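You operate a simulated robot arm through the tools that you are given. There is no shell and no other tool. Be economical: measure what you need, move in short steps, check, and stop when the job is done.

The job below is to be done with a simulated robot arm. You get a single attempt, and the scene is never put back.

TASK
Stand the red and yellow books beside the blue one on the bookcase.
Fine: spines out, red next to blue; push them together, the pale post in the hole next to the last book.

It is judged by the outcome, as a careful person would: the job done as asked, and still so three seconds after it is handed in. It fails if anything else is knocked over, pushed out of place, dropped, spilled or broken.

THE ROBOT
A 7-joint arm with a fingered hand on a trunk, on a base that drives. Base frame: it is fixed to the floor where the robot stands at the start and does not move with it; the origin is under the middle of the robot, x ahead of it, y to its left, z up. Lengths are in cm, angles in degrees, forces in N, time in s.
With the tool pointing down near the work surface it reaches from about 10 to 32 cm from the robot's upright axis, wherever it stands. Its first joint turns from -143.0 to 143.0 degrees. Places, roughly: blue book (4x15x19 cm) [60, 50, 110]; book rest [-50, -225, 50]; green book (4x15x20 cm) [60, 50, 20]; red book (4x15x20 cm) [60, 0, 110]; top of the low bookcase [60, 20, 100]; yellow book (4x15x19 cm) [60, 10, 110]. Payload 3 kg.
The TCP is the grasp point between the finger pads, 2.6 cm short of the fingertips. In the tool frame z runs along the fingers and y along their closing line. The gripper opens to 14.8 cm. The gripper's body begins 7.3 cm behind the TCP. The gripper is a hand of 3 fingers: y runs from the thumb to the fingers, the wrist lies at [0, 0, -22.9] in the tool frame, and closing takes about 1.5 s.
Orientation is told as [roll, pitch, yaw] about the base's x, y, z axes, in that order, counted from this pose: with the fingers straight down and closing along the base's y, the tool's x points along the base's -x, its y along +y and its z along -z.

THE INTERFACE
- The arm moves only by the tool arm_command. Its argument "series" is a list of rows, each an object of numbers (a shift or turn left out is 0, a gripper value left out holds the last): "tx", "ty", "tz": the shift along the base's x, y, z in mm; "ax", "ay", "az": the turn, a rotation vector about the base's x, y, z in degrees. In form: [{"tx": .., "ty": .., "tz": .., "ax": .., "ay": .., "az": ..}, ...]. A call has 1 to 8 rows; each row shifts and turns the commanded pose from where the row before left it. "fingers" is the opening, from 0 (shut) to 1 (fully open), set as the call begins (left out, the last holds). Each row takes 0.2 s and may step no farther than 5 cm and 8.6 degrees from the row before; otherwise, or with a gripper value out of range, the whole call is refused. Where a pose cannot be reached the arm comes as near as it can. A force on the tool above 40 N (or 10 N above the force at the start of the call, whichever is more), or a blocked arm, ends the call early, and 0.2 s more pass. Each finger travels about 15.3 cm/s and halts on what it meets, pressing with about 23 N; the grip force reading is that of the motor and also rises with nothing between the fingers. The clock runs only during rows and for 0.2 s after the last one: add rows that do not move to give the fingers time. The reply holds the time, the measured pose of the TCP, the force on the tool along the base axes, the opening and the grip force, in the units named above and with some noise, with the torque about the TCP (base axes, N m) and any sound that the robot's microphone picked up, and new pictures: "views" is both (left out), scene, wrist or none.
- Cameras (640 x 400 px; columns grow to the right, rows downward): "scene" is now at [14.25, 1.98, 187.62]; the picture's right is [0.33, -0.94, 0.00], its down [-0.81, -0.28, -0.51] and it looks along [0.48, 0.17, -0.86] (base axes); focal length 264 px, centre (320, 200). "wrist" rides on the gripper at [6.8, -3.9, -9] in the tool frame; the picture's right is [0.50, 0.87, 0.00], its down [-0.66, 0.38, -0.65] and it looks along [-0.57, 0.33, 0.76] (tool axes); focal length 222 px, centre (320, 200). There is no depth. A picture from a camera that has moved, and an enlarged one, comes with that camera's place and axes in the base frame and with its lens.
- slide_trunk(by): slides the trunk up (or, below 0, down) by that many cm; the arm and the scene camera ride with it, the base frame stays. It gives what a move gives, with no picture.
- steer(legs): drives the robot by 1 to 6 legs, each [ahead, left, turn to the left] in cm, cm and degrees, along the robot's own axes; the way and the turn of a leg run together, so that a leg with both is an arc; at most 150 cm and 180 degrees a leg. The arm and the cameras ride along, it lands a little off, and it stops where it bumps. It gives what a move gives, and a new picture of the scene camera.
- set_fingers(finger1, finger2, thumb_bend): sets how far each is bent, from 0 (flat) to 100 (curled in); at 30 the hand is open as for a grip, at 70 the pads meet at the TCP. One left out holds its place. A second passes; each finger stops where it meets its share of the squeeze, and holds until it gets a number again. A gripper value or a shape takes the hand back. It gives what a move gives, with no picture; readings hold the bend of each and the force on the fingers (four entries, about 0 where the hand has none), thumb and palm.
- preshape(shape): the hand has 3 fingers and takes this shape, open, in about a second: jaw (thumb against the fingers, like two jaws); tri (thumb and two fingers); tip (a fingertip pinch); poke (one finger out to press); point (the index stretched); flat (the hand flat); cup (the hand cupped); fist (a fist). The gripper value then closes the fingers along that shape, each until it touches; the sizes above hold for jaw. It gives what a move gives, with no picture.
- pan_tilt(pan, tilt): turns the head with the scene camera to pan (to the left, within 86 degrees either way) and tilt (down, from -29 to 69), counted from straight ahead of the robot. It gives what a move gives, and a new picture of the scene camera.
- close_up(camera, box): a new picture of the part [left, top, right, bottom] of that camera's present view, enlarged. The clock stands still meanwhile.
- close_job(): hands the job in; it is judged then, once.

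Go step by step. Nothing tells you exact positions but the pictures and the camera data: compare them with the known pose of the tool, close in by small moves and look again before you grip or let go. The budget is 120 turns and 260 pictures, counting those below and the enlarged ones. Unless the task says otherwise, let go and move clear before handing in, and close with one line.

The tools are called by a JSON object that holds its "api" and its "payload". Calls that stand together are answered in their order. arm_command: Moves the arm, as the interface text tells. Its arguments: {"type":"object","properties":{"series":{"type":"array","items":{"type":"object","properties":{"tx":{"type":"number"},"ty":{"type":"number"},"tz":{"type":"number"},"ax":{"type":"number"},"ay":{"type":"number"},"az":{"type":"number"}}}},"fingers":{"type":"number"},"views":{"type":"string","enum":["both","scene","wrist","none"]}},"required":["series"]} The other tools are called the same way: slide_trunk (by) slides the trunk up or down; preshape (shape) gives the hand a shape; set_fingers (finger1, finger2, thumb_bend) moves the fingers one by one; steer (legs) drives the base; pan_tilt (pan, tilt) turns the head that bears the scene camera; close_up (camera, box) takes an enlarged picture of a part of a camera's view; close_job () hands the job in.

At the start:

```text
clock: 0.0
tcp_pos: [52.89, 53.69, 133.66]
tcp_rot: [0.0, 0.0, 0.0]
ft_force: [0.9, -1.1, -0.4]
torque: [0.0, -0.03, 0.02]
width: 14.8
finger_force: 0.1
shape: jaw
bend: [30.0, 30.0, 30.0]
finger forces: [0.1, 0.1, 0.1, 0.0, 0.1, 0.0]
trunk travel left (down, up): [-82.5, 6.5]
robot x, y, heading: [0.05, -0.22, 0.1]
head pan, tilt: [19.3, 59.4]
```

scene: 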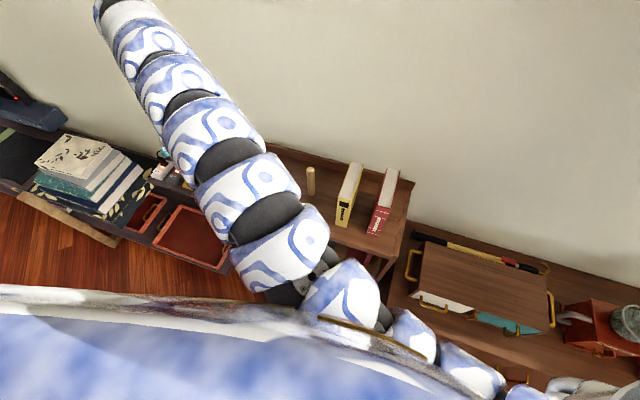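
wrist: 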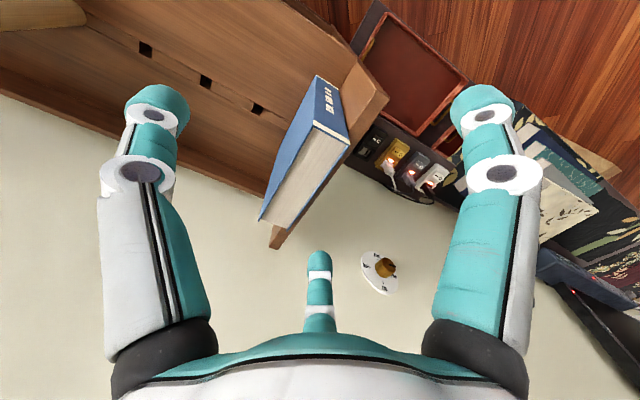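

I see the blue book near the end of the shelf under the hand, and the red and yellow books and a pale post farther right. I'll take closer pictures first.

{"api": "close_up", "payload": {"camera": "scene", "box": [260, 130, 440, 260]}}

{"api": "close_up", "payload": {"camera": "wrist", "box": [80, 0, 400, 250]}}

```text
3.08 times, centred on (350, 195) of scene
camera zoom: at [14.25, 1.98, 187.62], right [0.33, -0.94, 0.0], down [-0.81, -0.28, -0.51], along [0.48, 0.17, -0.86], focal length 812 px, centre (228, 215)
```

zoom: 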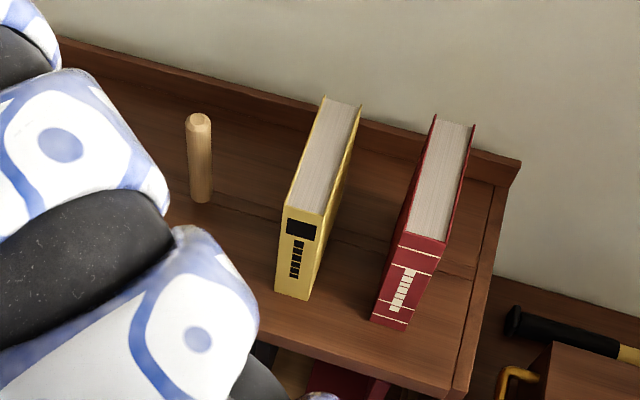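

```text
1.60 times, centred on (240, 125) of wrist
camera zoom: at [46.14, 49.76, 142.67], right [-0.5, 0.87, 0.0], down [0.66, 0.38, 0.65], along [0.57, 0.33, -0.76], focal length 355 px, centre (448, 320)
```

zoom: 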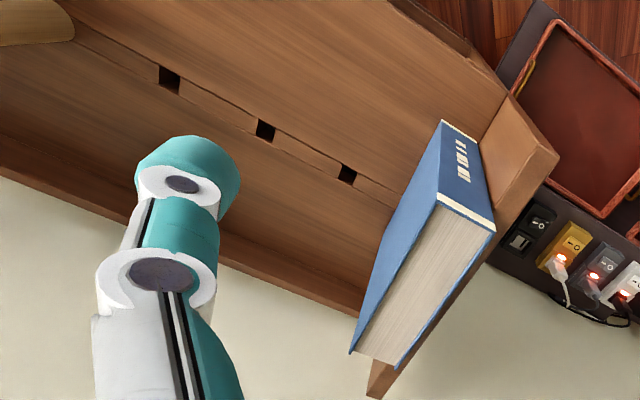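

The blue book is against an end stop at about y 54–58, with square holes spaced along the shelf. I'll move the hand over the middle of the shelf to measure better.

{"api": "arm_command", "payload": {"series": [{"ty": -45, "tz": 15}, {"ty": -45, "tz": 15}, {"ty": -45, "tz": 15}, {"ty": -45}, {"ty": -45}]}}

```text
clock: 1.2
tcp_pos: [53.22, 38.77, 138.08]
tcp_rot: [0.1, 0.1, 0.0]
ft_force: [0.2, -0.6, -0.5]
torque: [0.03, 0.0, 0.0]
width: 14.75
finger_force: 0.1
shape: jaw
bend: [30.0, 30.0, 30.0]
finger forces: [0.1, 0.0, 0.0, 0.0, 0.0, 0.1]
out of reach, approached as far as the arm can: row 4, 5
trunk travel left (down, up): [-82.5, 6.5]
robot x, y, heading: [0.36, -0.0, -0.1]
head pan, tilt: [19.3, 59.4]
camera scene: at [14.5, 1.76, 187.6], right [0.33, -0.94, 0.0], down [-0.81, -0.28, -0.51], along [0.48, 0.17, -0.86], focal length 264 px, centre (320, 200)
camera wrist: at [46.44, 34.99, 147.18], right [-0.5, 0.87, 0.0], down [0.66, 0.38, 0.65], along [0.56, 0.33, -0.76], focal length 222 px, centre (320, 200)
```

scene: 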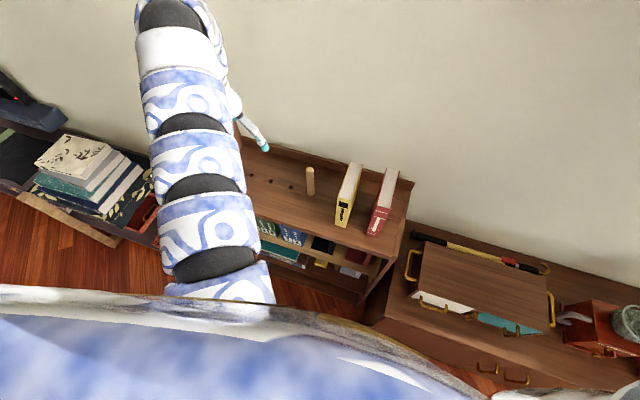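
wrist: 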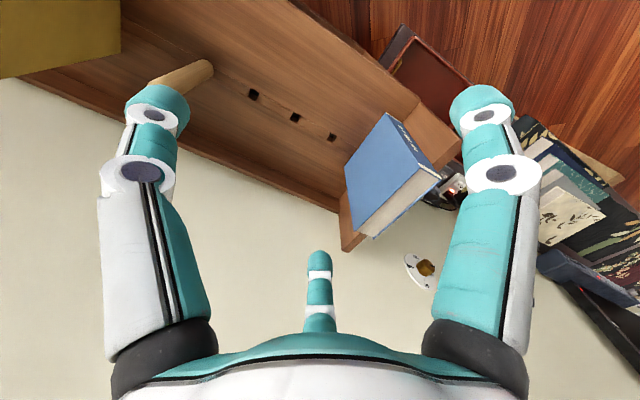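

The arm is at some inner reach limit here. I'll test its vertical freedom while looking at the holes.

{"api": "arm_command", "payload": {"series": [{"tz": -40}, {"tz": -40}, {"tz": -40}, {}], "views": "wrist"}}

{"api": "close_up", "payload": {"camera": "scene", "box": [220, 120, 420, 280]}}

{"api": "close_up", "payload": {"camera": "wrist", "box": [100, 0, 420, 200]}}

```text
clock: 2.2
tcp_pos: [53.97, 39.58, 131.01]
tcp_rot: [-0.1, 0.0, 0.0]
ft_force: [0.1, 0.2, 0.7]
torque: [0.03, -0.02, -0.01]
width: 14.81
finger_force: 0.1
shape: jaw
bend: [30.0, 30.0, 30.0]
finger forces: [0.1, 0.0, 0.1, 0.0, 0.0, 0.1]
out of reach, approached as far as the arm can: row 1, 2
trunk travel left (down, up): [-82.5, 6.5]
robot x, y, heading: [-0.09, -0.23, -0.2]
head pan, tilt: [19.3, 59.4]
camera wrist: at [47.29, 35.77, 139.99], right [-0.5, 0.87, 0.0], down [0.66, 0.38, 0.65], along [0.57, 0.33, -0.76], focal length 222 px, centre (320, 200)
```

wrist: 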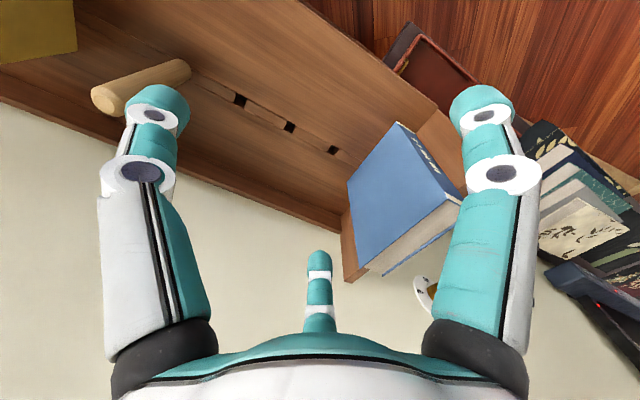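

```text
2.50 times, centred on (320, 200) of scene
camera zoom: at [14.23, 2.06, 187.62], right [0.33, -0.94, 0.0], down [-0.81, -0.28, -0.51], along [0.48, 0.17, -0.86], focal length 660 px, centre (320, 200)
```

zoom: 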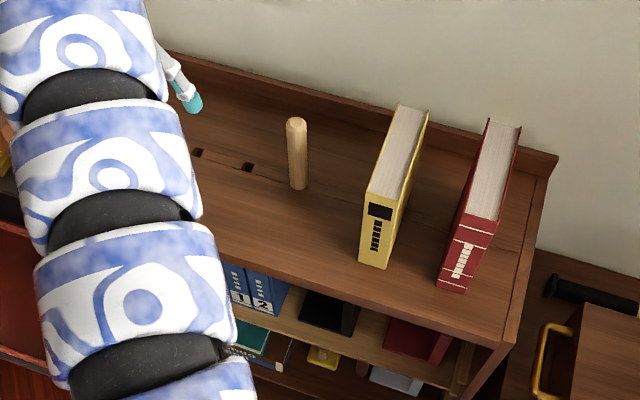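

```text
2.00 times, centred on (260, 100) of wrist
camera zoom: at [47.29, 35.77, 139.99], right [-0.5, 0.87, 0.0], down [0.66, 0.38, 0.65], along [0.57, 0.33, -0.76], focal length 444 px, centre (440, 400)
```

zoom: 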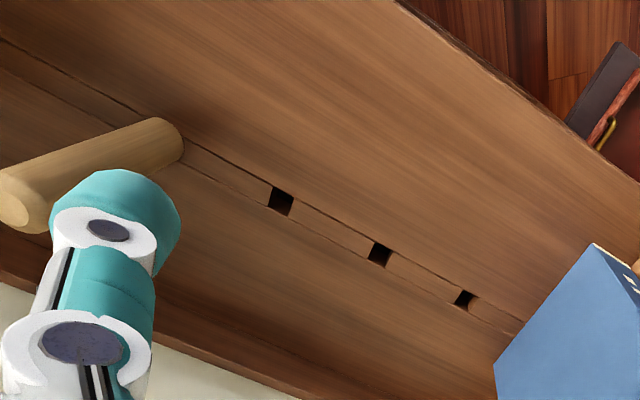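

Triangulating, the shelf top is nearer z≈105, and the holes are near x≈62.4, y≈47, 38.8 and 30.7, with the post at about 22.5. Next I'll probe how freely the arm moves sideways.

{"api": "arm_command", "payload": {"series": [{"ty": -40}, {"ty": -40}, {"ty": -20}, {}], "views": "none"}}

{"api": "arm_command", "payload": {"series": [{"tx": 40}, {"tx": 40}, {"tx": 40}, {}], "views": "none"}}

```text
clock: 3.2
tcp_pos: [54.03, 39.54, 131.15]
tcp_rot: [-0.1, 0.0, 0.0]
ft_force: [0.2, 0.3, -0.6]
torque: [-0.02, 0.0, 0.02]
width: 14.77
finger_force: 0.1
shape: jaw
bend: [30.0, 30.0, 30.0]
finger forces: [0.0, 0.1, 0.0, 0.0, 0.0, 0.0]
out of reach, approached as far as the arm can: row 1, 2, 3
trunk travel left (down, up): [-82.5, 6.5]
robot x, y, heading: [0.16, 0.03, -0.1]
head pan, tilt: [19.3, 59.4]
```

```text
clock: 4.2
tcp_pos: [65.96, 39.42, 131.07]
tcp_rot: [-0.1, 0.0, 0.0]
ft_force: [0.1, -0.3, -0.1]
torque: [-0.03, -0.03, 0.03]
width: 14.82
finger_force: 0.0
shape: jaw
bend: [30.0, 30.0, 30.0]
finger forces: [0.1, 0.0, 0.0, 0.1, 0.0, 0.0]
trunk travel left (down, up): [-82.5, 6.5]
robot x, y, heading: [-0.16, 0.14, 0.1]
head pan, tilt: [19.3, 59.4]
```

Outward works, so the inner limit is a radius of about 66 cm. Next I'll probe down and along the shelf at this larger radius.

{"api": "arm_command", "payload": {"series": [{"tz": -35}, {"tz": -35}, {"tz": -35}, {}], "views": "none"}}

{"api": "arm_command", "payload": {"series": [{"tz": 35}, {"tz": 35}, {"tz": 35}, {"tz": 40}, {"tz": 40}, {}], "views": "none"}}

```text
clock: 5.2
tcp_pos: [66.04, 39.57, 120.46]
tcp_rot: [0.0, 0.0, 0.0]
ft_force: [0.4, -0.6, 0.5]
torque: [0.02, -0.02, 0.01]
width: 14.8
finger_force: 0.1
shape: jaw
bend: [30.0, 30.0, 30.0]
finger forces: [0.0, 0.0, 0.0, 0.0, 0.0, 0.1]
trunk travel left (down, up): [-82.5, 6.5]
robot x, y, heading: [-0.1, 0.24, -0.4]
head pan, tilt: [19.3, 59.4]
```

```text
clock: 6.6
tcp_pos: [66.14, 39.61, 138.79]
tcp_rot: [0.0, 0.1, 0.0]
ft_force: [0.3, 0.4, 0.2]
torque: [-0.02, -0.01, -0.02]
width: 14.8
finger_force: 0.1
shape: jaw
bend: [30.0, 30.0, 30.0]
finger forces: [0.1, 0.0, 0.0, 0.1, 0.0, 0.0]
trunk travel left (down, up): [-82.5, 6.5]
robot x, y, heading: [-0.39, -0.08, 0.1]
head pan, tilt: [19.3, 59.4]
```

There's good vertical room at radius 77. I'll back the robot up 15 cm and shift left about 25 cm so the whole shelf lies at that radius.

{"api": "steer", "payload": {"legs": [[-15, 0, 0], [0, 24, 0]]}}

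{"api": "pan_tilt", "payload": {"pan": 0, "tilt": 50}}

```text
clock: 9.3
tcp_pos: [51.1, 63.99, 138.86]
tcp_rot: [-0.1, 0.0, 0.0]
ft_force: [0.1, 0.4, -1.0]
torque: [0.02, 0.02, 0.0]
width: 14.8
finger_force: 0.0
shape: jaw
bend: [30.0, 30.0, 30.0]
finger forces: [0.0, 0.0, 0.0, 0.0, 0.0, 0.0]
trunk travel left (down, up): [-82.5, 6.5]
robot x, y, heading: [-14.6, 23.96, 0.1]
head pan, tilt: [19.3, 59.4]
camera scene: at [-0.64, 26.23, 187.62], right [0.33, -0.94, 0.0], down [-0.81, -0.29, -0.51], along [0.48, 0.17, -0.86], focal length 264 px, centre (320, 200)
```

scene: 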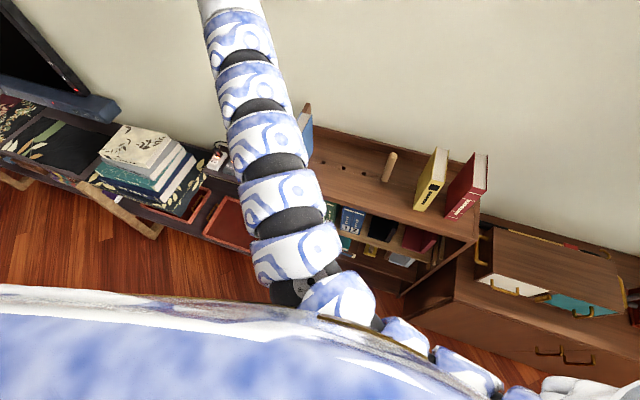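

```text
clock: 10.2
tcp_pos: [51.07, 63.81, 138.86]
tcp_rot: [0.0, 0.0, 0.1]
ft_force: [0.1, 1.2, -0.1]
torque: [-0.03, -0.01, -0.02]
width: 14.8
finger_force: 0.0
shape: jaw
bend: [30.0, 30.0, 30.0]
finger forces: [0.0, 0.1, 0.1, 0.0, 0.0, 0.0]
trunk travel left (down, up): [-82.5, 6.5]
robot x, y, heading: [-14.94, 24.31, 0.1]
head pan, tilt: [0.0, 50.0]
camera scene: at [0.7, 23.88, 188.8], right [0.0, -1.0, 0.0], down [-0.77, 0.0, -0.64], along [0.64, 0.0, -0.77], focal length 264 px, centre (320, 200)
```

scene: 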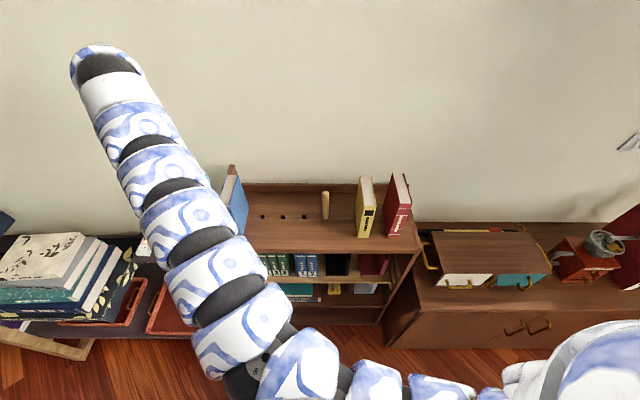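

Now the shelf is clearly visible. I'll zoom in for measurement.

{"api": "close_up", "payload": {"camera": "scene", "box": [215, 150, 435, 290]}}

{"api": "close_up", "payload": {"camera": "scene", "box": [310, 165, 420, 245]}}

{"api": "close_up", "payload": {"camera": "scene", "box": [215, 155, 345, 255]}}

```text
2.86 times, centred on (325, 220) of scene
camera zoom: at [0.7, 23.88, 188.8], right [0.0, -1.0, 0.0], down [-0.77, 0.0, -0.64], along [0.64, 0.0, -0.77], focal length 754 px, centre (306, 143)
```

zoom: 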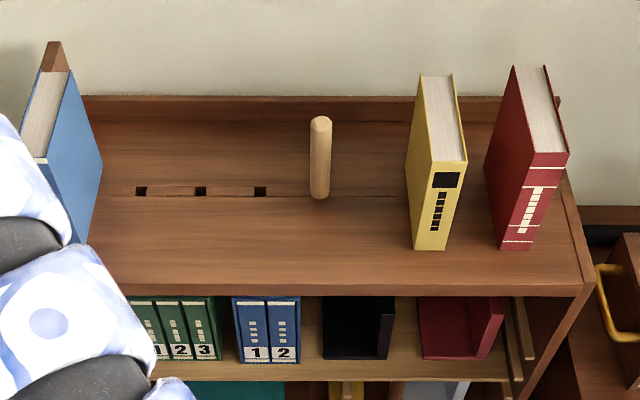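

```text
5.00 times, centred on (365, 205) of scene
camera zoom: at [0.7, 23.88, 188.8], right [0.0, -1.0, 0.0], down [-0.77, 0.0, -0.64], along [0.64, 0.0, -0.77], focal length 1319 px, centre (95, 175)
```

zoom: 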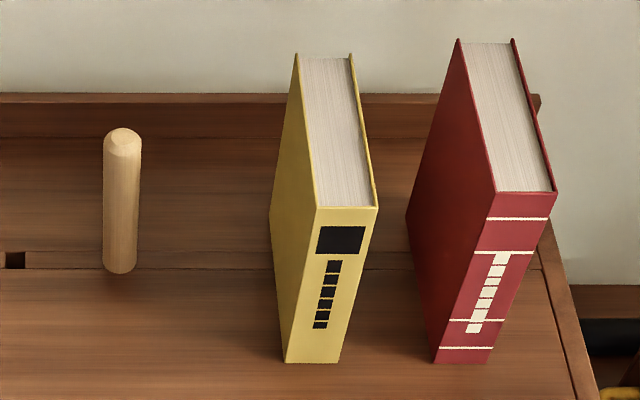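

```text
4.00 times, centred on (280, 205) of scene
camera zoom: at [0.7, 23.88, 188.8], right [0.0, -1.0, 0.0], down [-0.77, 0.0, -0.64], along [0.64, 0.0, -0.77], focal length 1055 px, centre (480, 180)
```

zoom: 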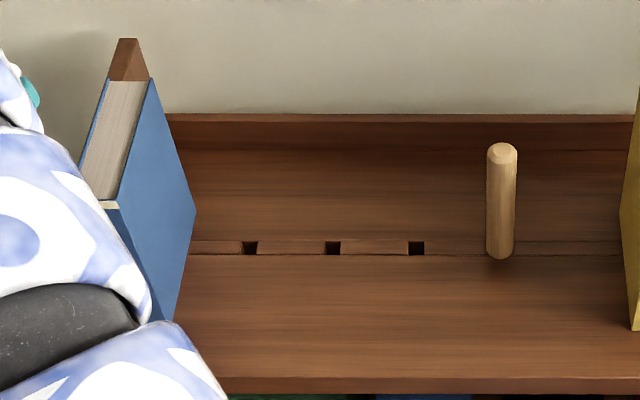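

Measured values:
- Red book: y≈-3.3, 4.1 cm thick, top z≈125.
- Yellow book: y≈7.8, 3.9 cm thick.
- Blue book's right face: y≈53.

I'll bring the hand over the red book, with the opening narrowed to fit between the books.

{"api": "arm_command", "payload": {"series": [{"tx": 5.6, "ty": -42}, {"tx": 5.6, "ty": -42}, {"tx": 5.6, "ty": -42}, {"tx": 5.6, "ty": -42}, {"tx": 5.6, "ty": -42}, {"tx": 5.6, "ty": -42}, {"tx": 5.6, "ty": -42}, {"tx": 5.6, "ty": -42}], "views": "none"}}

{"api": "arm_command", "payload": {"series": [{"tx": 5.6, "ty": -42}, {"tx": 5.6, "ty": -42}, {"tx": 5.6, "ty": -42}, {"tx": 5.6, "ty": -42}, {"tx": 5.6, "ty": -42}, {"tx": 5.6, "ty": -42}, {"tx": 5.6, "ty": -42}, {"tx": 5.6, "ty": -42}], "fingers": 0.6}}

```text
clock: 12.0
tcp_pos: [53.09, 48.16, 138.84]
tcp_rot: [0.1, 0.0, 0.0]
ft_force: [0.4, 0.1, -0.1]
torque: [-0.03, -0.03, 0.0]
width: 14.79
finger_force: 0.1
shape: jaw
bend: [30.0, 30.0, 30.0]
finger forces: [0.0, 0.0, 0.0, 0.0, 0.1, 0.1]
out of reach, approached as far as the arm can: row 4, 5, 6, 7, 8
trunk travel left (down, up): [-82.5, 6.5]
robot x, y, heading: [-14.63, 24.06, -0.2]
head pan, tilt: [0.0, 50.0]
```

```text
clock: 13.8
tcp_pos: [53.34, 48.17, 138.94]
tcp_rot: [0.1, 0.0, 0.1]
ft_force: [0.3, 1.0, -0.8]
torque: [-0.02, 0.01, -0.01]
width: 8.91
finger_force: 0.2
shape: jaw
bend: [32.0, 32.0, 70.0]
finger forces: [0.0, 0.0, 0.0, 0.1, 0.0, 0.0]
out of reach, approached as far as the arm can: row 1, 2, 3, 4, 5, 6, 7, 8
trunk travel left (down, up): [-82.5, 6.5]
robot x, y, heading: [-15.21, 24.09, 0.2]
head pan, tilt: [0.0, 50.0]
camera scene: at [0.7, 23.84, 188.81], right [0.0, -1.0, 0.0], down [-0.77, 0.0, -0.64], along [0.64, 0.0, -0.77], focal length 264 px, centre (320, 200)
camera wrist: at [46.46, 44.26, 147.93], right [-0.5, 0.86, 0.0], down [0.65, 0.38, 0.65], along [0.57, 0.33, -0.76], focal length 222 px, centre (320, 200)
```

scene: 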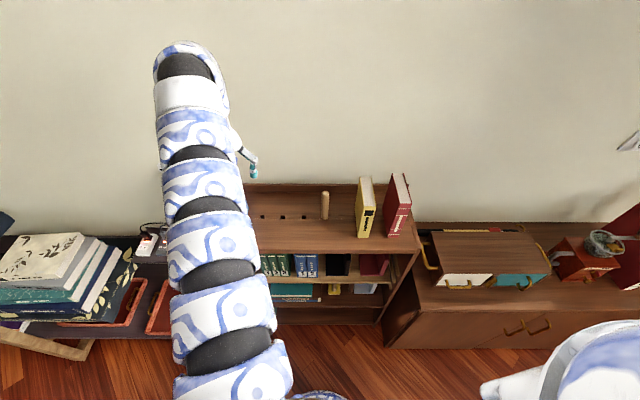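
wrist: 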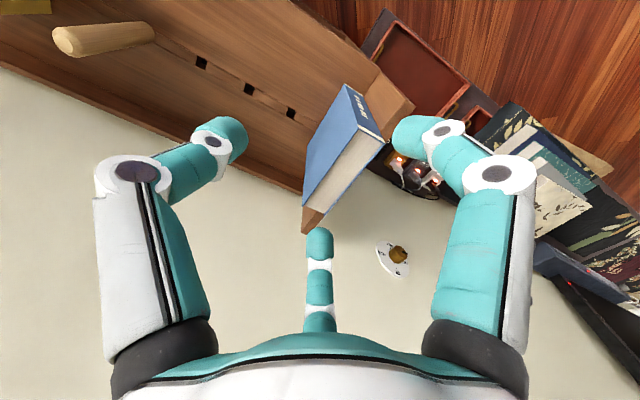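

The arm can't swing farther right with this hand yaw, so I'll keep a comfortable posture and drive the base sideways instead.

{"api": "arm_command", "payload": {"series": [{"tx": 35, "ty": 25}, {"tx": 35, "ty": 25}, {}], "views": "none"}}

{"api": "steer", "payload": {"legs": [[0, -55, 0]]}}

```text
clock: 14.6
tcp_pos: [60.41, 52.98, 139.06]
tcp_rot: [0.0, 0.1, 0.1]
ft_force: [-0.3, -0.7, -0.8]
torque: [0.03, 0.03, -0.01]
width: 8.91
finger_force: 0.1
shape: jaw
bend: [32.0, 32.0, 70.0]
finger forces: [0.0, 0.1, 0.0, 0.0, 0.0, 0.1]
trunk travel left (down, up): [-82.5, 6.5]
robot x, y, heading: [-14.67, 23.93, 0.1]
head pan, tilt: [0.0, 50.0]
```

```text
clock: 17.7
tcp_pos: [60.38, -2.08, 139.01]
tcp_rot: [-0.1, 0.0, -0.1]
ft_force: [-0.6, -1.1, 0.7]
torque: [0.01, -0.01, 0.0]
width: 8.89
finger_force: 0.1
shape: jaw
bend: [32.0, 32.0, 70.0]
finger forces: [0.1, 0.0, 0.0, 0.0, 0.0, 0.0]
trunk travel left (down, up): [-82.5, 6.5]
robot x, y, heading: [-14.84, -30.91, -0.2]
head pan, tilt: [0.0, 50.0]
camera scene: at [0.69, -31.16, 188.81], right [0.0, -1.0, 0.0], down [-0.77, 0.0, -0.64], along [0.64, 0.0, -0.77], focal length 264 px, centre (320, 200)
```

scene: 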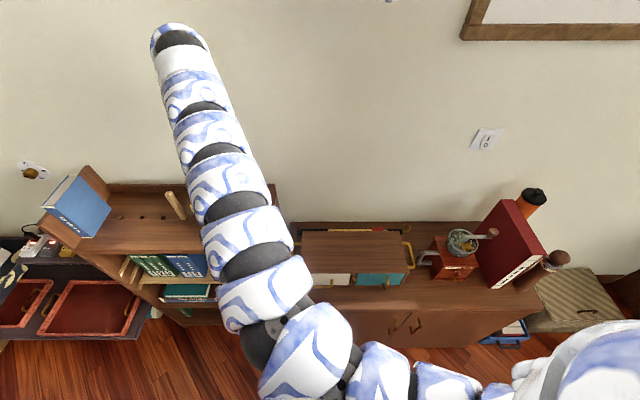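

{"api": "arm_command", "payload": {"series": [{}], "views": "wrist"}}

```text
clock: 18.1
tcp_pos: [60.3, -2.12, 138.98]
tcp_rot: [0.0, 0.1, -0.1]
ft_force: [-0.8, 0.0, 0.0]
torque: [0.04, 0.04, 0.02]
width: 8.91
finger_force: 0.1
shape: jaw
bend: [32.0, 32.0, 70.0]
finger forces: [0.0, 0.0, 0.1, 0.0, 0.0, 0.0]
trunk travel left (down, up): [-82.5, 6.5]
robot x, y, heading: [-14.79, -30.9, 0.0]
head pan, tilt: [0.0, 50.0]
camera wrist: at [53.6, -5.88, 148.09], right [-0.5, 0.87, 0.0], down [0.66, 0.38, 0.65], along [0.57, 0.33, -0.76], focal length 222 px, centre (320, 200)
```

wrist: 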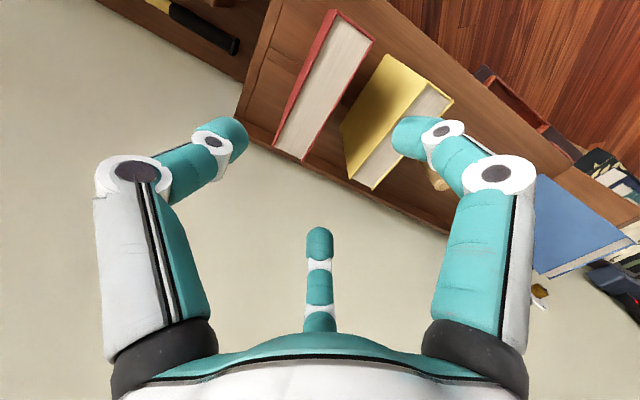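

The hand looks like a three-finger layout. I'll re-command the jaw shape and check it from the wrist camera.

{"api": "preshape", "payload": {"shape": "jaw"}}

{"api": "arm_command", "payload": {"series": [{}, {}, {}], "fingers": 0.55, "views": "wrist"}}

```text
clock: 19.0
tcp_pos: [60.29, -1.98, 139.05]
tcp_rot: [0.0, 0.0, 0.0]
ft_force: [0.3, 0.3, -0.2]
torque: [0.0, 0.02, 0.01]
width: 14.81
finger_force: 0.0
shape: jaw
bend: [30.0, 30.0, 30.0]
finger forces: [0.0, 0.0, 0.0, 0.0, 0.1, 0.0]
trunk travel left (down, up): [-82.5, 6.5]
robot x, y, heading: [-15.05, -31.07, -0.2]
head pan, tilt: [0.0, 50.0]
```

```text
clock: 19.8
tcp_pos: [60.33, -1.95, 139.02]
tcp_rot: [0.0, 0.0, -0.2]
ft_force: [0.1, 0.2, 0.3]
torque: [-0.02, -0.02, -0.03]
width: 8.2
finger_force: 0.1
shape: jaw
bend: [34.0, 34.0, 70.0]
finger forces: [0.0, 0.1, 0.1, 0.0, 0.0, 0.0]
trunk travel left (down, up): [-82.5, 6.5]
robot x, y, heading: [-14.95, -31.13, -0.3]
head pan, tilt: [0.0, 50.0]
camera wrist: at [53.61, -5.86, 148.08], right [-0.5, 0.87, 0.0], down [0.66, 0.38, 0.65], along [0.57, 0.33, -0.76], focal length 222 px, centre (320, 200)
```

wrist: 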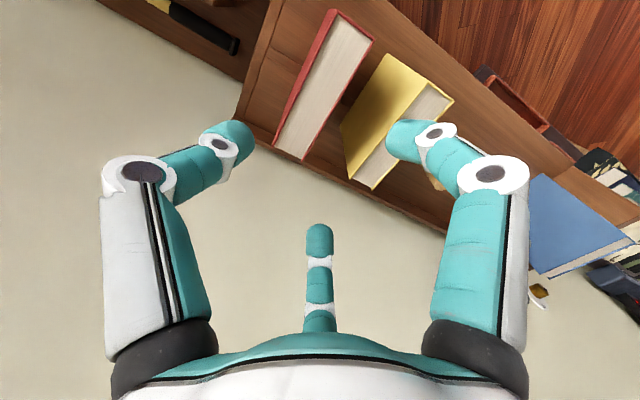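

The fingers close radially: the thumb is on the -y side and two fingers are at ±x on the +y side. At TCP y≈-2 the red book falls inside the opening, so I'll descend partway and check.

{"api": "arm_command", "payload": {"series": [{"tz": -40}, {"tz": -40}, {"tz": -20}, {}], "fingers": 0.7, "views": "both"}}

{"api": "pan_tilt", "payload": {"pan": 20, "tilt": 45}}

```text
clock: 20.8
tcp_pos: [60.28, -2.0, 129.06]
tcp_rot: [0.0, 0.1, 0.0]
ft_force: [0.1, -0.5, 0.5]
torque: [-0.01, 0.0, 0.03]
width: 10.34
finger_force: 0.1
shape: jaw
bend: [28.0, 28.0, 74.0]
finger forces: [0.1, 0.0, 0.0, 0.0, 0.1, 0.0]
trunk travel left (down, up): [-82.5, 6.5]
robot x, y, heading: [-14.97, -30.68, -0.3]
head pan, tilt: [0.0, 50.0]
camera scene: at [0.66, -31.07, 188.81], right [0.0, -1.0, 0.0], down [-0.77, 0.0, -0.64], along [0.64, 0.0, -0.77], focal length 264 px, centre (320, 200)
camera wrist: at [53.6, -5.87, 138.04], right [-0.5, 0.87, 0.0], down [0.66, 0.38, 0.65], along [0.57, 0.33, -0.76], focal length 222 px, centre (320, 200)
```

scene: 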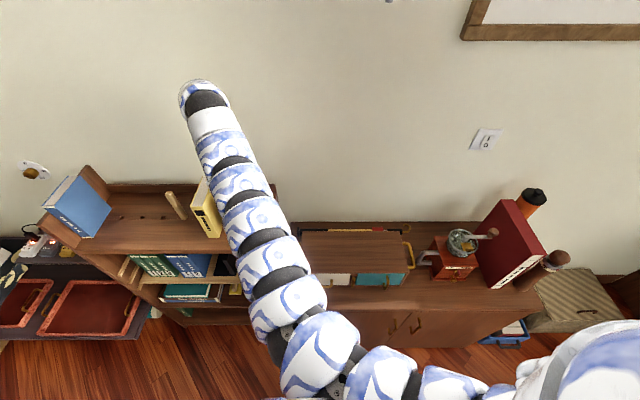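
wrist: 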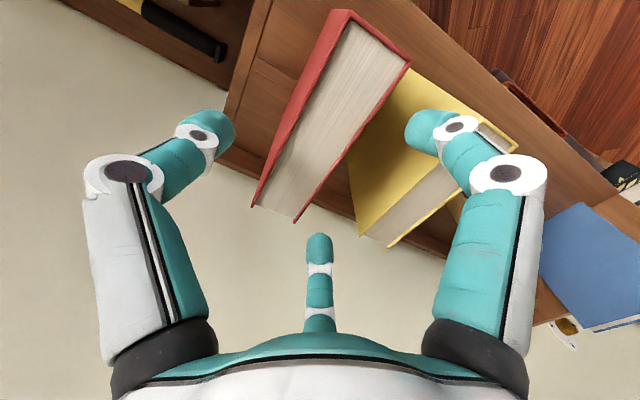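

```text
clock: 21.7
tcp_pos: [60.3, -2.04, 129.03]
tcp_rot: [0.2, 0.0, -0.2]
ft_force: [-0.4, -0.4, 0.0]
torque: [0.02, 0.0, 0.03]
width: 10.33
finger_force: 0.2
shape: jaw
bend: [28.0, 28.0, 74.0]
finger forces: [0.1, 0.1, 0.0, 0.0, 0.0, 0.0]
trunk travel left (down, up): [-82.5, 6.5]
robot x, y, heading: [-14.9, -30.97, -0.2]
head pan, tilt: [20.0, 45.0]
camera scene: at [0.64, -28.3, 189.49], right [0.34, -0.94, 0.0], down [-0.67, -0.24, -0.71], along [0.67, 0.24, -0.71], focal length 264 px, centre (320, 200)
```

scene: 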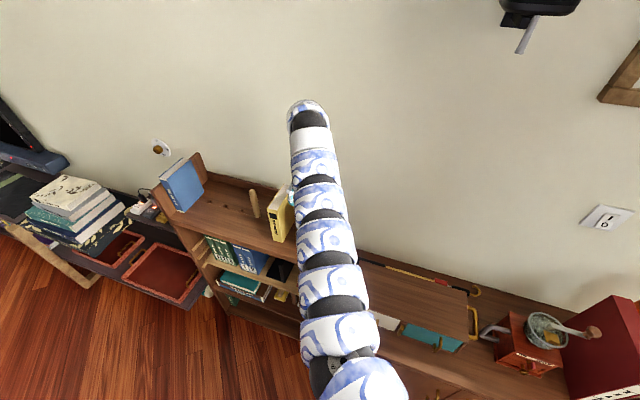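

From the wrist view the red book spans y -4.7 to -0.75 and x 53 to 66.5. I'll nudge the hand +y 5 mm, descend to z≈120 and look.

{"api": "arm_command", "payload": {"series": [{"ty": 5, "tx": -3}, {"tz": -30}, {"tz": -30}, {"tz": -30}, {}], "views": "wrist"}}

```text
clock: 22.9
tcp_pos: [60.15, -1.46, 120.11]
tcp_rot: [-0.1, 0.0, -0.2]
ft_force: [-0.2, 0.4, 0.5]
torque: [0.02, 0.0, 0.03]
width: 10.29
finger_force: 0.0
shape: jaw
bend: [28.0, 28.0, 74.0]
finger forces: [0.0, 0.0, 0.1, 0.1, 0.0, 0.1]
trunk travel left (down, up): [-82.5, 6.5]
robot x, y, heading: [-14.97, -30.82, -0.0]
head pan, tilt: [20.0, 45.0]
camera wrist: at [53.33, -5.36, 129.18], right [-0.5, 0.87, 0.0], down [0.66, 0.38, 0.65], along [0.57, 0.33, -0.76], focal length 222 px, centre (320, 200)
```

wrist: 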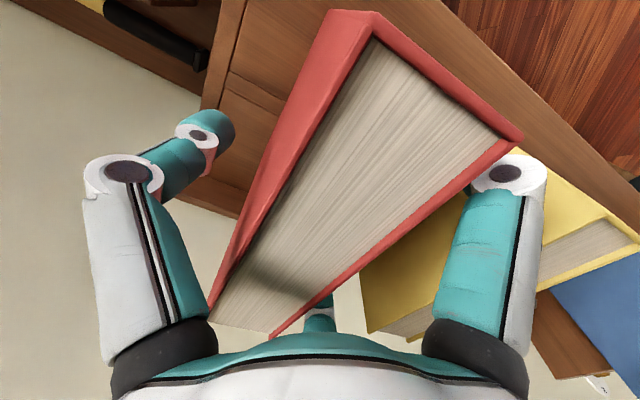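

The book is bracketed, with the thumb on the right face and the fingers on the left face. I'll close the hand.

{"api": "arm_command", "payload": {"series": [{}, {}, {}, {}, {}, {}, {}, {}], "fingers": 0, "views": "wrist"}}

```text
clock: 24.7
tcp_pos: [60.08, -1.45, 120.08]
tcp_rot: [0.0, 0.0, -0.2]
ft_force: [-0.4, -0.4, 0.3]
torque: [-0.17, -0.01, -0.03]
width: 4.06
finger_force: 23.2
shape: jaw
bend: [77.0, 77.0, 70.0]
finger forces: [12.5, 12.4, 0.0, 0.0, 25.6, 0.0]
trunk travel left (down, up): [-82.5, 6.5]
robot x, y, heading: [-14.66, -30.74, -0.3]
head pan, tilt: [20.0, 45.0]
camera wrist: at [53.39, -5.39, 129.13], right [-0.5, 0.87, 0.0], down [0.66, 0.38, 0.65], along [0.57, 0.33, -0.76], focal length 222 px, centre (320, 200)
```

wrist: 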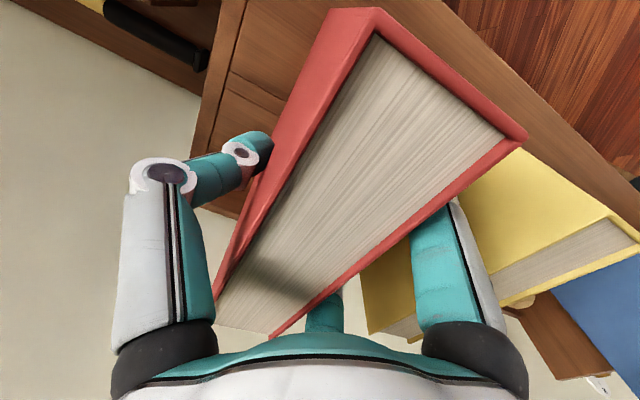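

The grip is firm (width 4.06, forces balanced). I'll lift.

{"api": "arm_command", "payload": {"series": [{"tz": 10}, {"tz": 20}, {"tz": 30}, {"tz": 40}, {"tz": 40}, {"tz": 40}, {"tz": 30}, {}], "views": "wrist"}}

{"api": "slide_trunk", "payload": {"by": 4}}

```text
clock: 26.5
tcp_pos: [60.22, -1.43, 141.04]
tcp_rot: [-0.1, 0.0, -0.2]
ft_force: [-0.2, 0.5, -7.3]
torque: [0.06, -0.02, 0.0]
width: 3.93
finger_force: 23.7
shape: jaw
bend: [77.0, 77.0, 70.0]
finger forces: [13.3, 13.5, 0.0, 0.1, 25.1, 0.0]
trunk travel left (down, up): [-82.5, 6.5]
robot x, y, heading: [-14.61, -30.92, -0.1]
head pan, tilt: [20.0, 45.0]
camera wrist: at [53.46, -5.28, 150.1], right [-0.5, 0.87, 0.0], down [0.66, 0.38, 0.65], along [0.57, 0.32, -0.76], focal length 222 px, centre (320, 200)
```

wrist: 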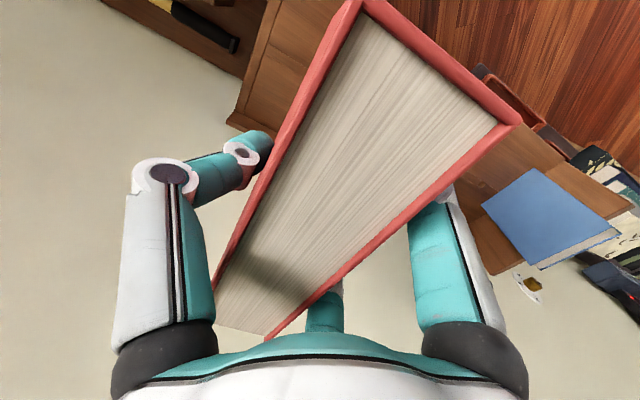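

```text
clock: 27.3
tcp_pos: [60.19, -1.38, 144.96]
tcp_rot: [0.0, 0.0, -0.1]
ft_force: [0.3, -0.4, -8.0]
torque: [0.07, -0.05, 0.01]
width: 3.91
finger_force: 23.2
shape: jaw
bend: [77.0, 77.0, 70.0]
finger forces: [13.4, 13.5, 0.0, 0.0, 24.9, 0.0]
trunk travel left (down, up): [-86.5, 2.5]
robot x, y, heading: [-15.03, -30.82, -0.3]
head pan, tilt: [20.0, 45.0]
```

The red book is held. I'll drive left so it hangs just right of the blue book, leaving a gap for the fingers.

{"api": "steer", "payload": {"legs": [[0, 50.8, 0]]}}

{"api": "pan_tilt", "payload": {"pan": 0, "tilt": 50}}

{"api": "arm_command", "payload": {"series": [{}], "views": "wrist"}}

```text
clock: 30.2
tcp_pos: [60.16, 49.09, 144.97]
tcp_rot: [-0.1, 0.0, -0.1]
ft_force: [-0.2, 0.8, -7.8]
torque: [0.11, -0.04, -0.03]
width: 3.92
finger_force: 23.0
shape: jaw
bend: [77.0, 77.0, 70.0]
finger forces: [13.4, 13.4, 0.0, 0.0, 24.8, 0.0]
trunk travel left (down, up): [-86.5, 2.5]
robot x, y, heading: [-14.73, 19.59, -0.2]
head pan, tilt: [20.0, 45.0]
camera scene: at [0.84, 22.28, 193.48], right [0.34, -0.94, 0.0], down [-0.67, -0.24, -0.71], along [0.66, 0.24, -0.71], focal length 264 px, centre (320, 200)
```

scene: 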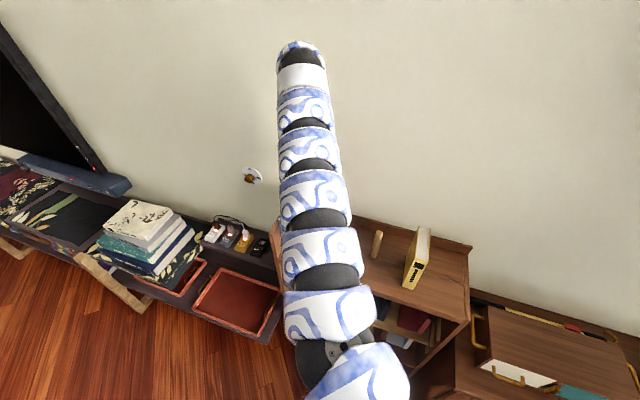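

```text
clock: 31.1
tcp_pos: [60.29, 49.02, 145.04]
tcp_rot: [0.0, 0.0, -0.2]
ft_force: [0.3, 0.0, -8.0]
torque: [0.1, -0.01, 0.0]
width: 3.94
finger_force: 23.2
shape: jaw
bend: [77.0, 77.0, 70.0]
finger forces: [13.4, 13.5, 0.1, 0.1, 24.9, 0.0]
trunk travel left (down, up): [-86.5, 2.5]
robot x, y, heading: [-14.43, 19.75, -0.4]
head pan, tilt: [0.0, 50.0]
camera scene: at [0.89, 19.42, 192.8], right [0.0, -1.0, 0.0], down [-0.77, 0.0, -0.64], along [0.64, 0.0, -0.77], focal length 264 px, centre (320, 200)
```

scene: 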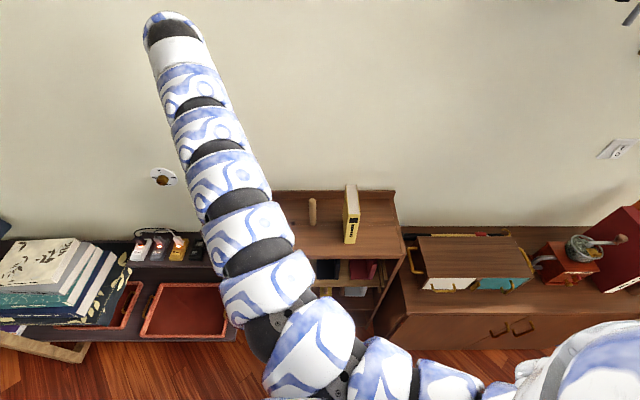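

```text
clock: 31.5
tcp_pos: [60.2, 49.04, 145.0]
tcp_rot: [0.0, 0.1, -0.1]
ft_force: [-0.4, 0.3, -7.7]
torque: [0.08, -0.02, -0.03]
width: 3.93
finger_force: 22.5
shape: jaw
bend: [77.0, 77.0, 70.0]
finger forces: [13.5, 13.5, 0.0, 0.0, 25.0, 0.0]
trunk travel left (down, up): [-86.5, 2.5]
robot x, y, heading: [-14.99, 19.59, 0.1]
head pan, tilt: [0.0, 50.0]
camera wrist: at [53.53, 45.2, 154.08], right [-0.5, 0.87, 0.0], down [0.66, 0.38, 0.65], along [0.57, 0.33, -0.76], focal length 222 px, centre (320, 200)
```

wrist: 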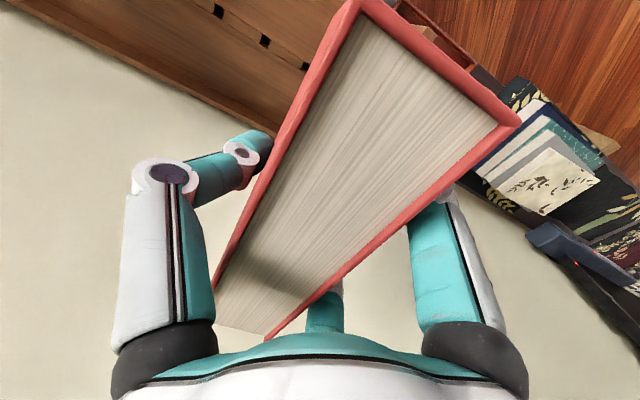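

The red book's left face is about 3.8 cm short of the blue one. I'll shift +8 mm and lower it.

{"api": "arm_command", "payload": {"series": [{"ty": 8}, {}], "views": "none"}}

{"api": "slide_trunk", "payload": {"by": -4}}

{"api": "arm_command", "payload": {"series": [{"tz": -40}, {"tz": -40}, {"tz": -30}, {}]}}

```text
clock: 32.1
tcp_pos: [60.23, 49.91, 145.06]
tcp_rot: [-0.1, 0.1, -0.1]
ft_force: [-0.1, 0.1, -7.8]
torque: [0.09, -0.03, 0.0]
width: 3.91
finger_force: 23.0
shape: jaw
bend: [77.0, 77.0, 70.0]
finger forces: [13.4, 13.5, 0.0, 0.0, 24.8, 0.1]
trunk travel left (down, up): [-86.5, 2.5]
robot x, y, heading: [-14.53, 19.63, -0.3]
head pan, tilt: [0.0, 50.0]
```

```text
clock: 32.9
tcp_pos: [60.25, 49.94, 141.15]
tcp_rot: [0.1, 0.0, -0.1]
ft_force: [-0.4, -0.3, -8.2]
torque: [0.12, 0.0, 0.04]
width: 3.93
finger_force: 23.3
shape: jaw
bend: [77.0, 77.0, 70.0]
finger forces: [13.4, 13.5, 0.1, 0.0, 24.8, 0.0]
trunk travel left (down, up): [-82.5, 6.5]
robot x, y, heading: [-14.79, 19.67, -0.1]
head pan, tilt: [0.0, 50.0]
```

```text
clock: 33.9
tcp_pos: [60.35, 49.99, 130.11]
tcp_rot: [0.1, -0.1, -0.2]
ft_force: [0.1, 0.4, -7.8]
torque: [0.1, -0.06, -0.02]
width: 3.89
finger_force: 23.4
shape: jaw
bend: [77.0, 77.0, 70.0]
finger forces: [13.7, 13.9, 0.0, 0.0, 25.1, 0.0]
trunk travel left (down, up): [-82.5, 6.5]
robot x, y, heading: [-14.87, 19.59, -0.0]
head pan, tilt: [0.0, 50.0]
camera scene: at [0.83, 19.41, 188.81], right [0.0, -1.0, 0.0], down [-0.77, 0.0, -0.64], along [0.64, 0.0, -0.77], focal length 264 px, centre (320, 200)
camera wrist: at [53.47, 45.94, 139.05], right [-0.5, 0.87, 0.0], down [0.66, 0.38, 0.65], along [0.57, 0.33, -0.76], focal length 222 px, centre (320, 200)
```

scene: 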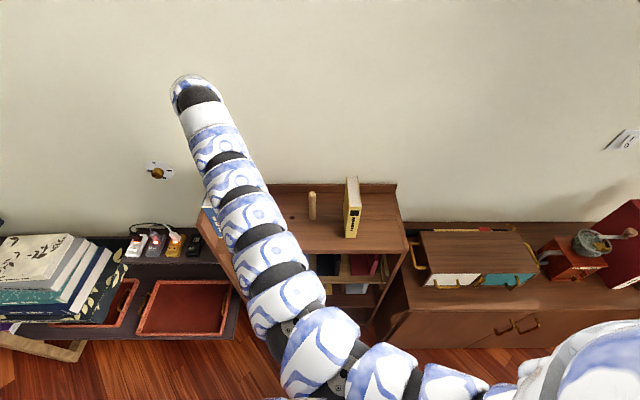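
wrist: 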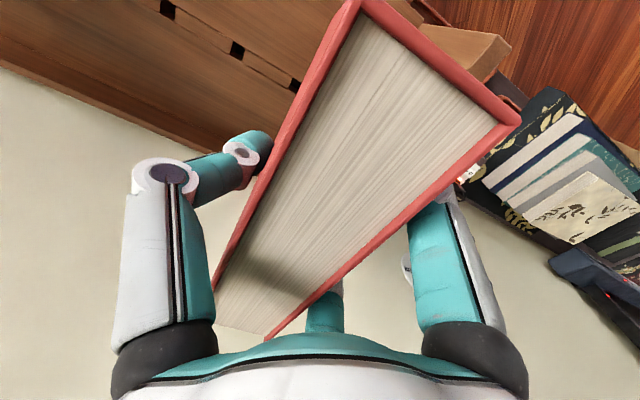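

{"api": "arm_command", "payload": {"series": [{"tz": -30}, {"tz": -30}, {"tz": -20}, {"tz": -8}, {}], "views": "wrist"}}

```text
clock: 35.1
tcp_pos: [60.21, 49.68, 121.24]
tcp_rot: [0.0, 0.1, 0.0]
ft_force: [-1.6, -6.4, -9.2]
torque: [0.19, -0.07, 0.12]
width: 3.94
finger_force: 22.8
shape: jaw
bend: [77.0, 77.0, 70.0]
finger forces: [18.7, 16.9, 0.0, 0.1, 26.2, 0.1]
trunk travel left (down, up): [-82.5, 6.5]
robot x, y, heading: [-14.8, 19.31, -0.3]
head pan, tilt: [0.0, 50.0]
camera wrist: at [53.47, 45.85, 130.24], right [-0.5, 0.87, 0.0], down [0.66, 0.38, 0.65], along [0.57, 0.33, -0.76], focal length 222 px, centre (320, 200)
```

wrist: 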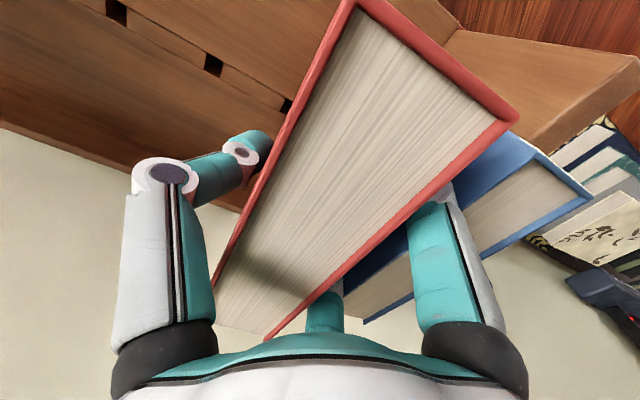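

The fingers are lightly touching the blue book, so I'll back off 8 mm before the last bit down.

{"api": "arm_command", "payload": {"series": [{"ty": -5}, {"ty": -3}, {}], "views": "none"}}

{"api": "arm_command", "payload": {"series": [{"tz": -5}, {"tz": -3}, {"tz": -2}, {}], "views": "wrist"}}

```text
clock: 35.9
tcp_pos: [60.2, 49.13, 121.22]
tcp_rot: [0.0, 0.2, 0.1]
ft_force: [0.3, -0.1, -7.8]
torque: [0.06, 0.01, 0.0]
width: 3.89
finger_force: 23.4
shape: jaw
bend: [77.0, 77.0, 70.0]
finger forces: [14.5, 14.7, 0.0, 0.1, 25.2, 0.0]
trunk travel left (down, up): [-82.5, 6.5]
robot x, y, heading: [-14.94, 19.61, -0.4]
head pan, tilt: [0.0, 50.0]
```

```text
clock: 36.9
tcp_pos: [60.31, 49.04, 120.29]
tcp_rot: [0.0, 0.0, 0.0]
ft_force: [0.7, 0.2, -6.8]
torque: [0.07, 0.07, 0.05]
width: 3.94
finger_force: 22.9
shape: jaw
bend: [77.0, 77.0, 70.0]
finger forces: [14.9, 14.8, 0.2, 0.0, 25.2, 0.1]
trunk travel left (down, up): [-82.5, 6.5]
robot x, y, heading: [-15.11, 20.11, 0.0]
head pan, tilt: [0.0, 50.0]
camera wrist: at [53.49, 45.19, 129.3], right [-0.5, 0.87, 0.0], down [0.66, 0.38, 0.65], along [0.57, 0.33, -0.76], focal length 222 px, centre (320, 200)
```

wrist: 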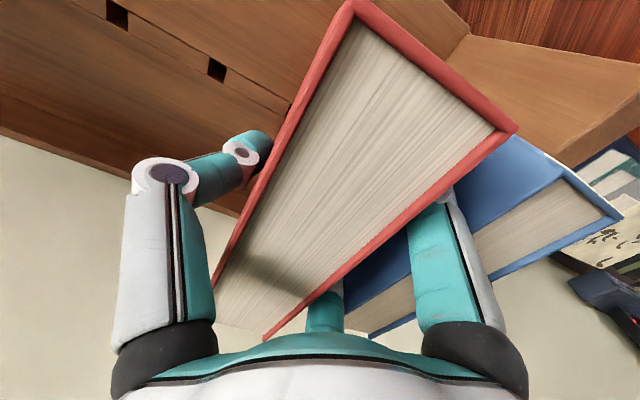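

{"api": "arm_command", "payload": {"series": [{"tz": -2}, {"tz": -1}, {}], "views": "none"}}

```text
clock: 37.7
tcp_pos: [60.32, 49.01, 120.16]
tcp_rot: [0.2, -0.1, -0.1]
ft_force: [3.3, 1.6, 10.1]
torque: [-0.15, -0.05, 0.02]
width: 3.94
finger_force: 22.7
shape: jaw
bend: [78.0, 78.0, 70.0]
finger forces: [17.3, 17.7, 0.1, 0.0, 25.7, 0.0]
trunk travel left (down, up): [-82.5, 6.5]
robot x, y, heading: [-14.78, 19.99, -0.2]
head pan, tilt: [0.0, 50.0]
```

The book is resting on the shelf. I'll open the thumb only, away from the blue book, then relax the fingers slightly.

{"api": "set_fingers", "payload": {"thumb_bend": 50}}

{"api": "set_fingers", "payload": {"finger1": 72, "finger2": 72}}

{"api": "arm_command", "payload": {"series": [{}], "views": "wrist"}}

```text
clock: 38.7
tcp_pos: [60.16, 49.28, 120.01]
tcp_rot: [0.0, 0.0, -0.1]
ft_force: [0.1, 6.2, 11.9]
torque: [0.54, -0.03, 0.02]
width: 4.28
finger_force: 7.9
shape: fingers
bend: [78.0, 78.0, 50.0]
finger forces: [0.0, 0.0, 0.1, 0.0, 15.7, 0.0]
trunk travel left (down, up): [-82.5, 6.5]
robot x, y, heading: [-14.92, 19.92, -0.3]
head pan, tilt: [0.0, 50.0]
```

```text
clock: 39.7
tcp_pos: [60.13, 49.1, 120.08]
tcp_rot: [0.1, -0.1, -0.1]
ft_force: [-0.3, 5.9, 16.1]
torque: [0.34, -0.03, 0.0]
width: 4.15
finger_force: 13.1
shape: fingers
bend: [72.0, 72.0, 50.0]
finger forces: [9.3, 9.1, 0.0, 0.0, 7.9, 0.0]
trunk travel left (down, up): [-82.5, 6.5]
robot x, y, heading: [-14.56, 19.63, -0.1]
head pan, tilt: [0.0, 50.0]
```

```text
clock: 40.1
tcp_pos: [60.15, 49.07, 120.16]
tcp_rot: [-0.1, 0.0, -0.1]
ft_force: [0.4, 6.5, 15.9]
torque: [0.33, -0.01, 0.0]
width: 4.16
finger_force: 13.1
shape: fingers
bend: [72.0, 72.0, 50.0]
finger forces: [9.3, 9.1, 0.0, 0.1, 7.8, 0.0]
trunk travel left (down, up): [-82.5, 6.5]
robot x, y, heading: [-14.69, 19.57, -0.3]
head pan, tilt: [0.0, 50.0]
camera wrist: at [53.35, 45.21, 129.1], right [-0.5, 0.87, 0.0], down [0.66, 0.38, 0.65], along [0.57, 0.33, -0.76], focal length 222 px, centre (320, 200)
```

wrist: 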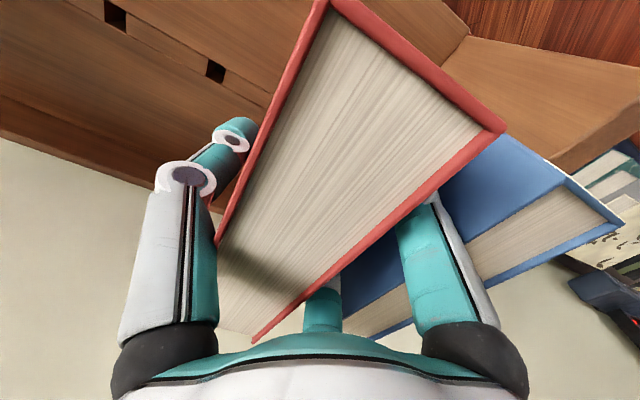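

{"api": "set_fingers", "payload": {"thumb_bend": 30}}

{"api": "arm_command", "payload": {"series": [{}], "views": "wrist"}}

```text
clock: 41.1
tcp_pos: [60.2, 49.11, 119.97]
tcp_rot: [0.0, 0.0, -0.1]
ft_force: [-2.5, 1.1, 2.3]
torque: [0.1, -0.03, -0.01]
width: 7.31
finger_force: 5.1
shape: fingers
bend: [71.0, 71.0, 30.0]
finger forces: [4.1, 4.1, 0.1, 0.0, 2.7, 0.1]
trunk travel left (down, up): [-82.5, 6.5]
robot x, y, heading: [-14.66, 19.54, -0.0]
head pan, tilt: [0.0, 50.0]
```

```text
clock: 41.5
tcp_pos: [60.12, 49.06, 119.97]
tcp_rot: [0.0, 0.1, -0.1]
ft_force: [-2.0, 0.5, 1.6]
torque: [0.11, -0.04, -0.04]
width: 7.31
finger_force: 4.8
shape: fingers
bend: [71.0, 71.0, 30.0]
finger forces: [4.0, 3.9, 0.0, 0.0, 2.4, 0.0]
trunk travel left (down, up): [-82.5, 6.5]
robot x, y, heading: [-14.63, 19.7, 0.2]
head pan, tilt: [0.0, 50.0]
camera wrist: at [53.41, 45.19, 129.03], right [-0.5, 0.87, 0.0], down [0.66, 0.38, 0.65], along [0.57, 0.33, -0.76], focal length 222 px, centre (320, 200)
```

wrist: 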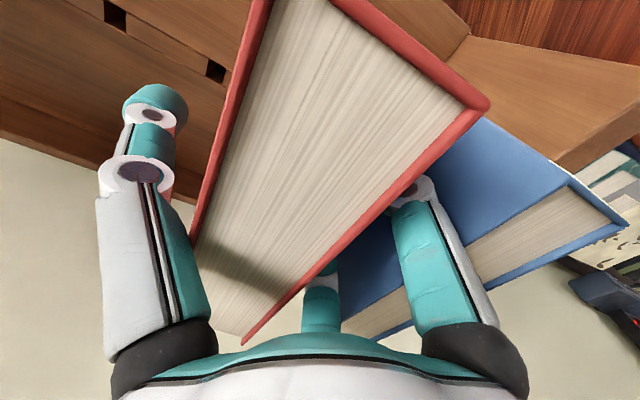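

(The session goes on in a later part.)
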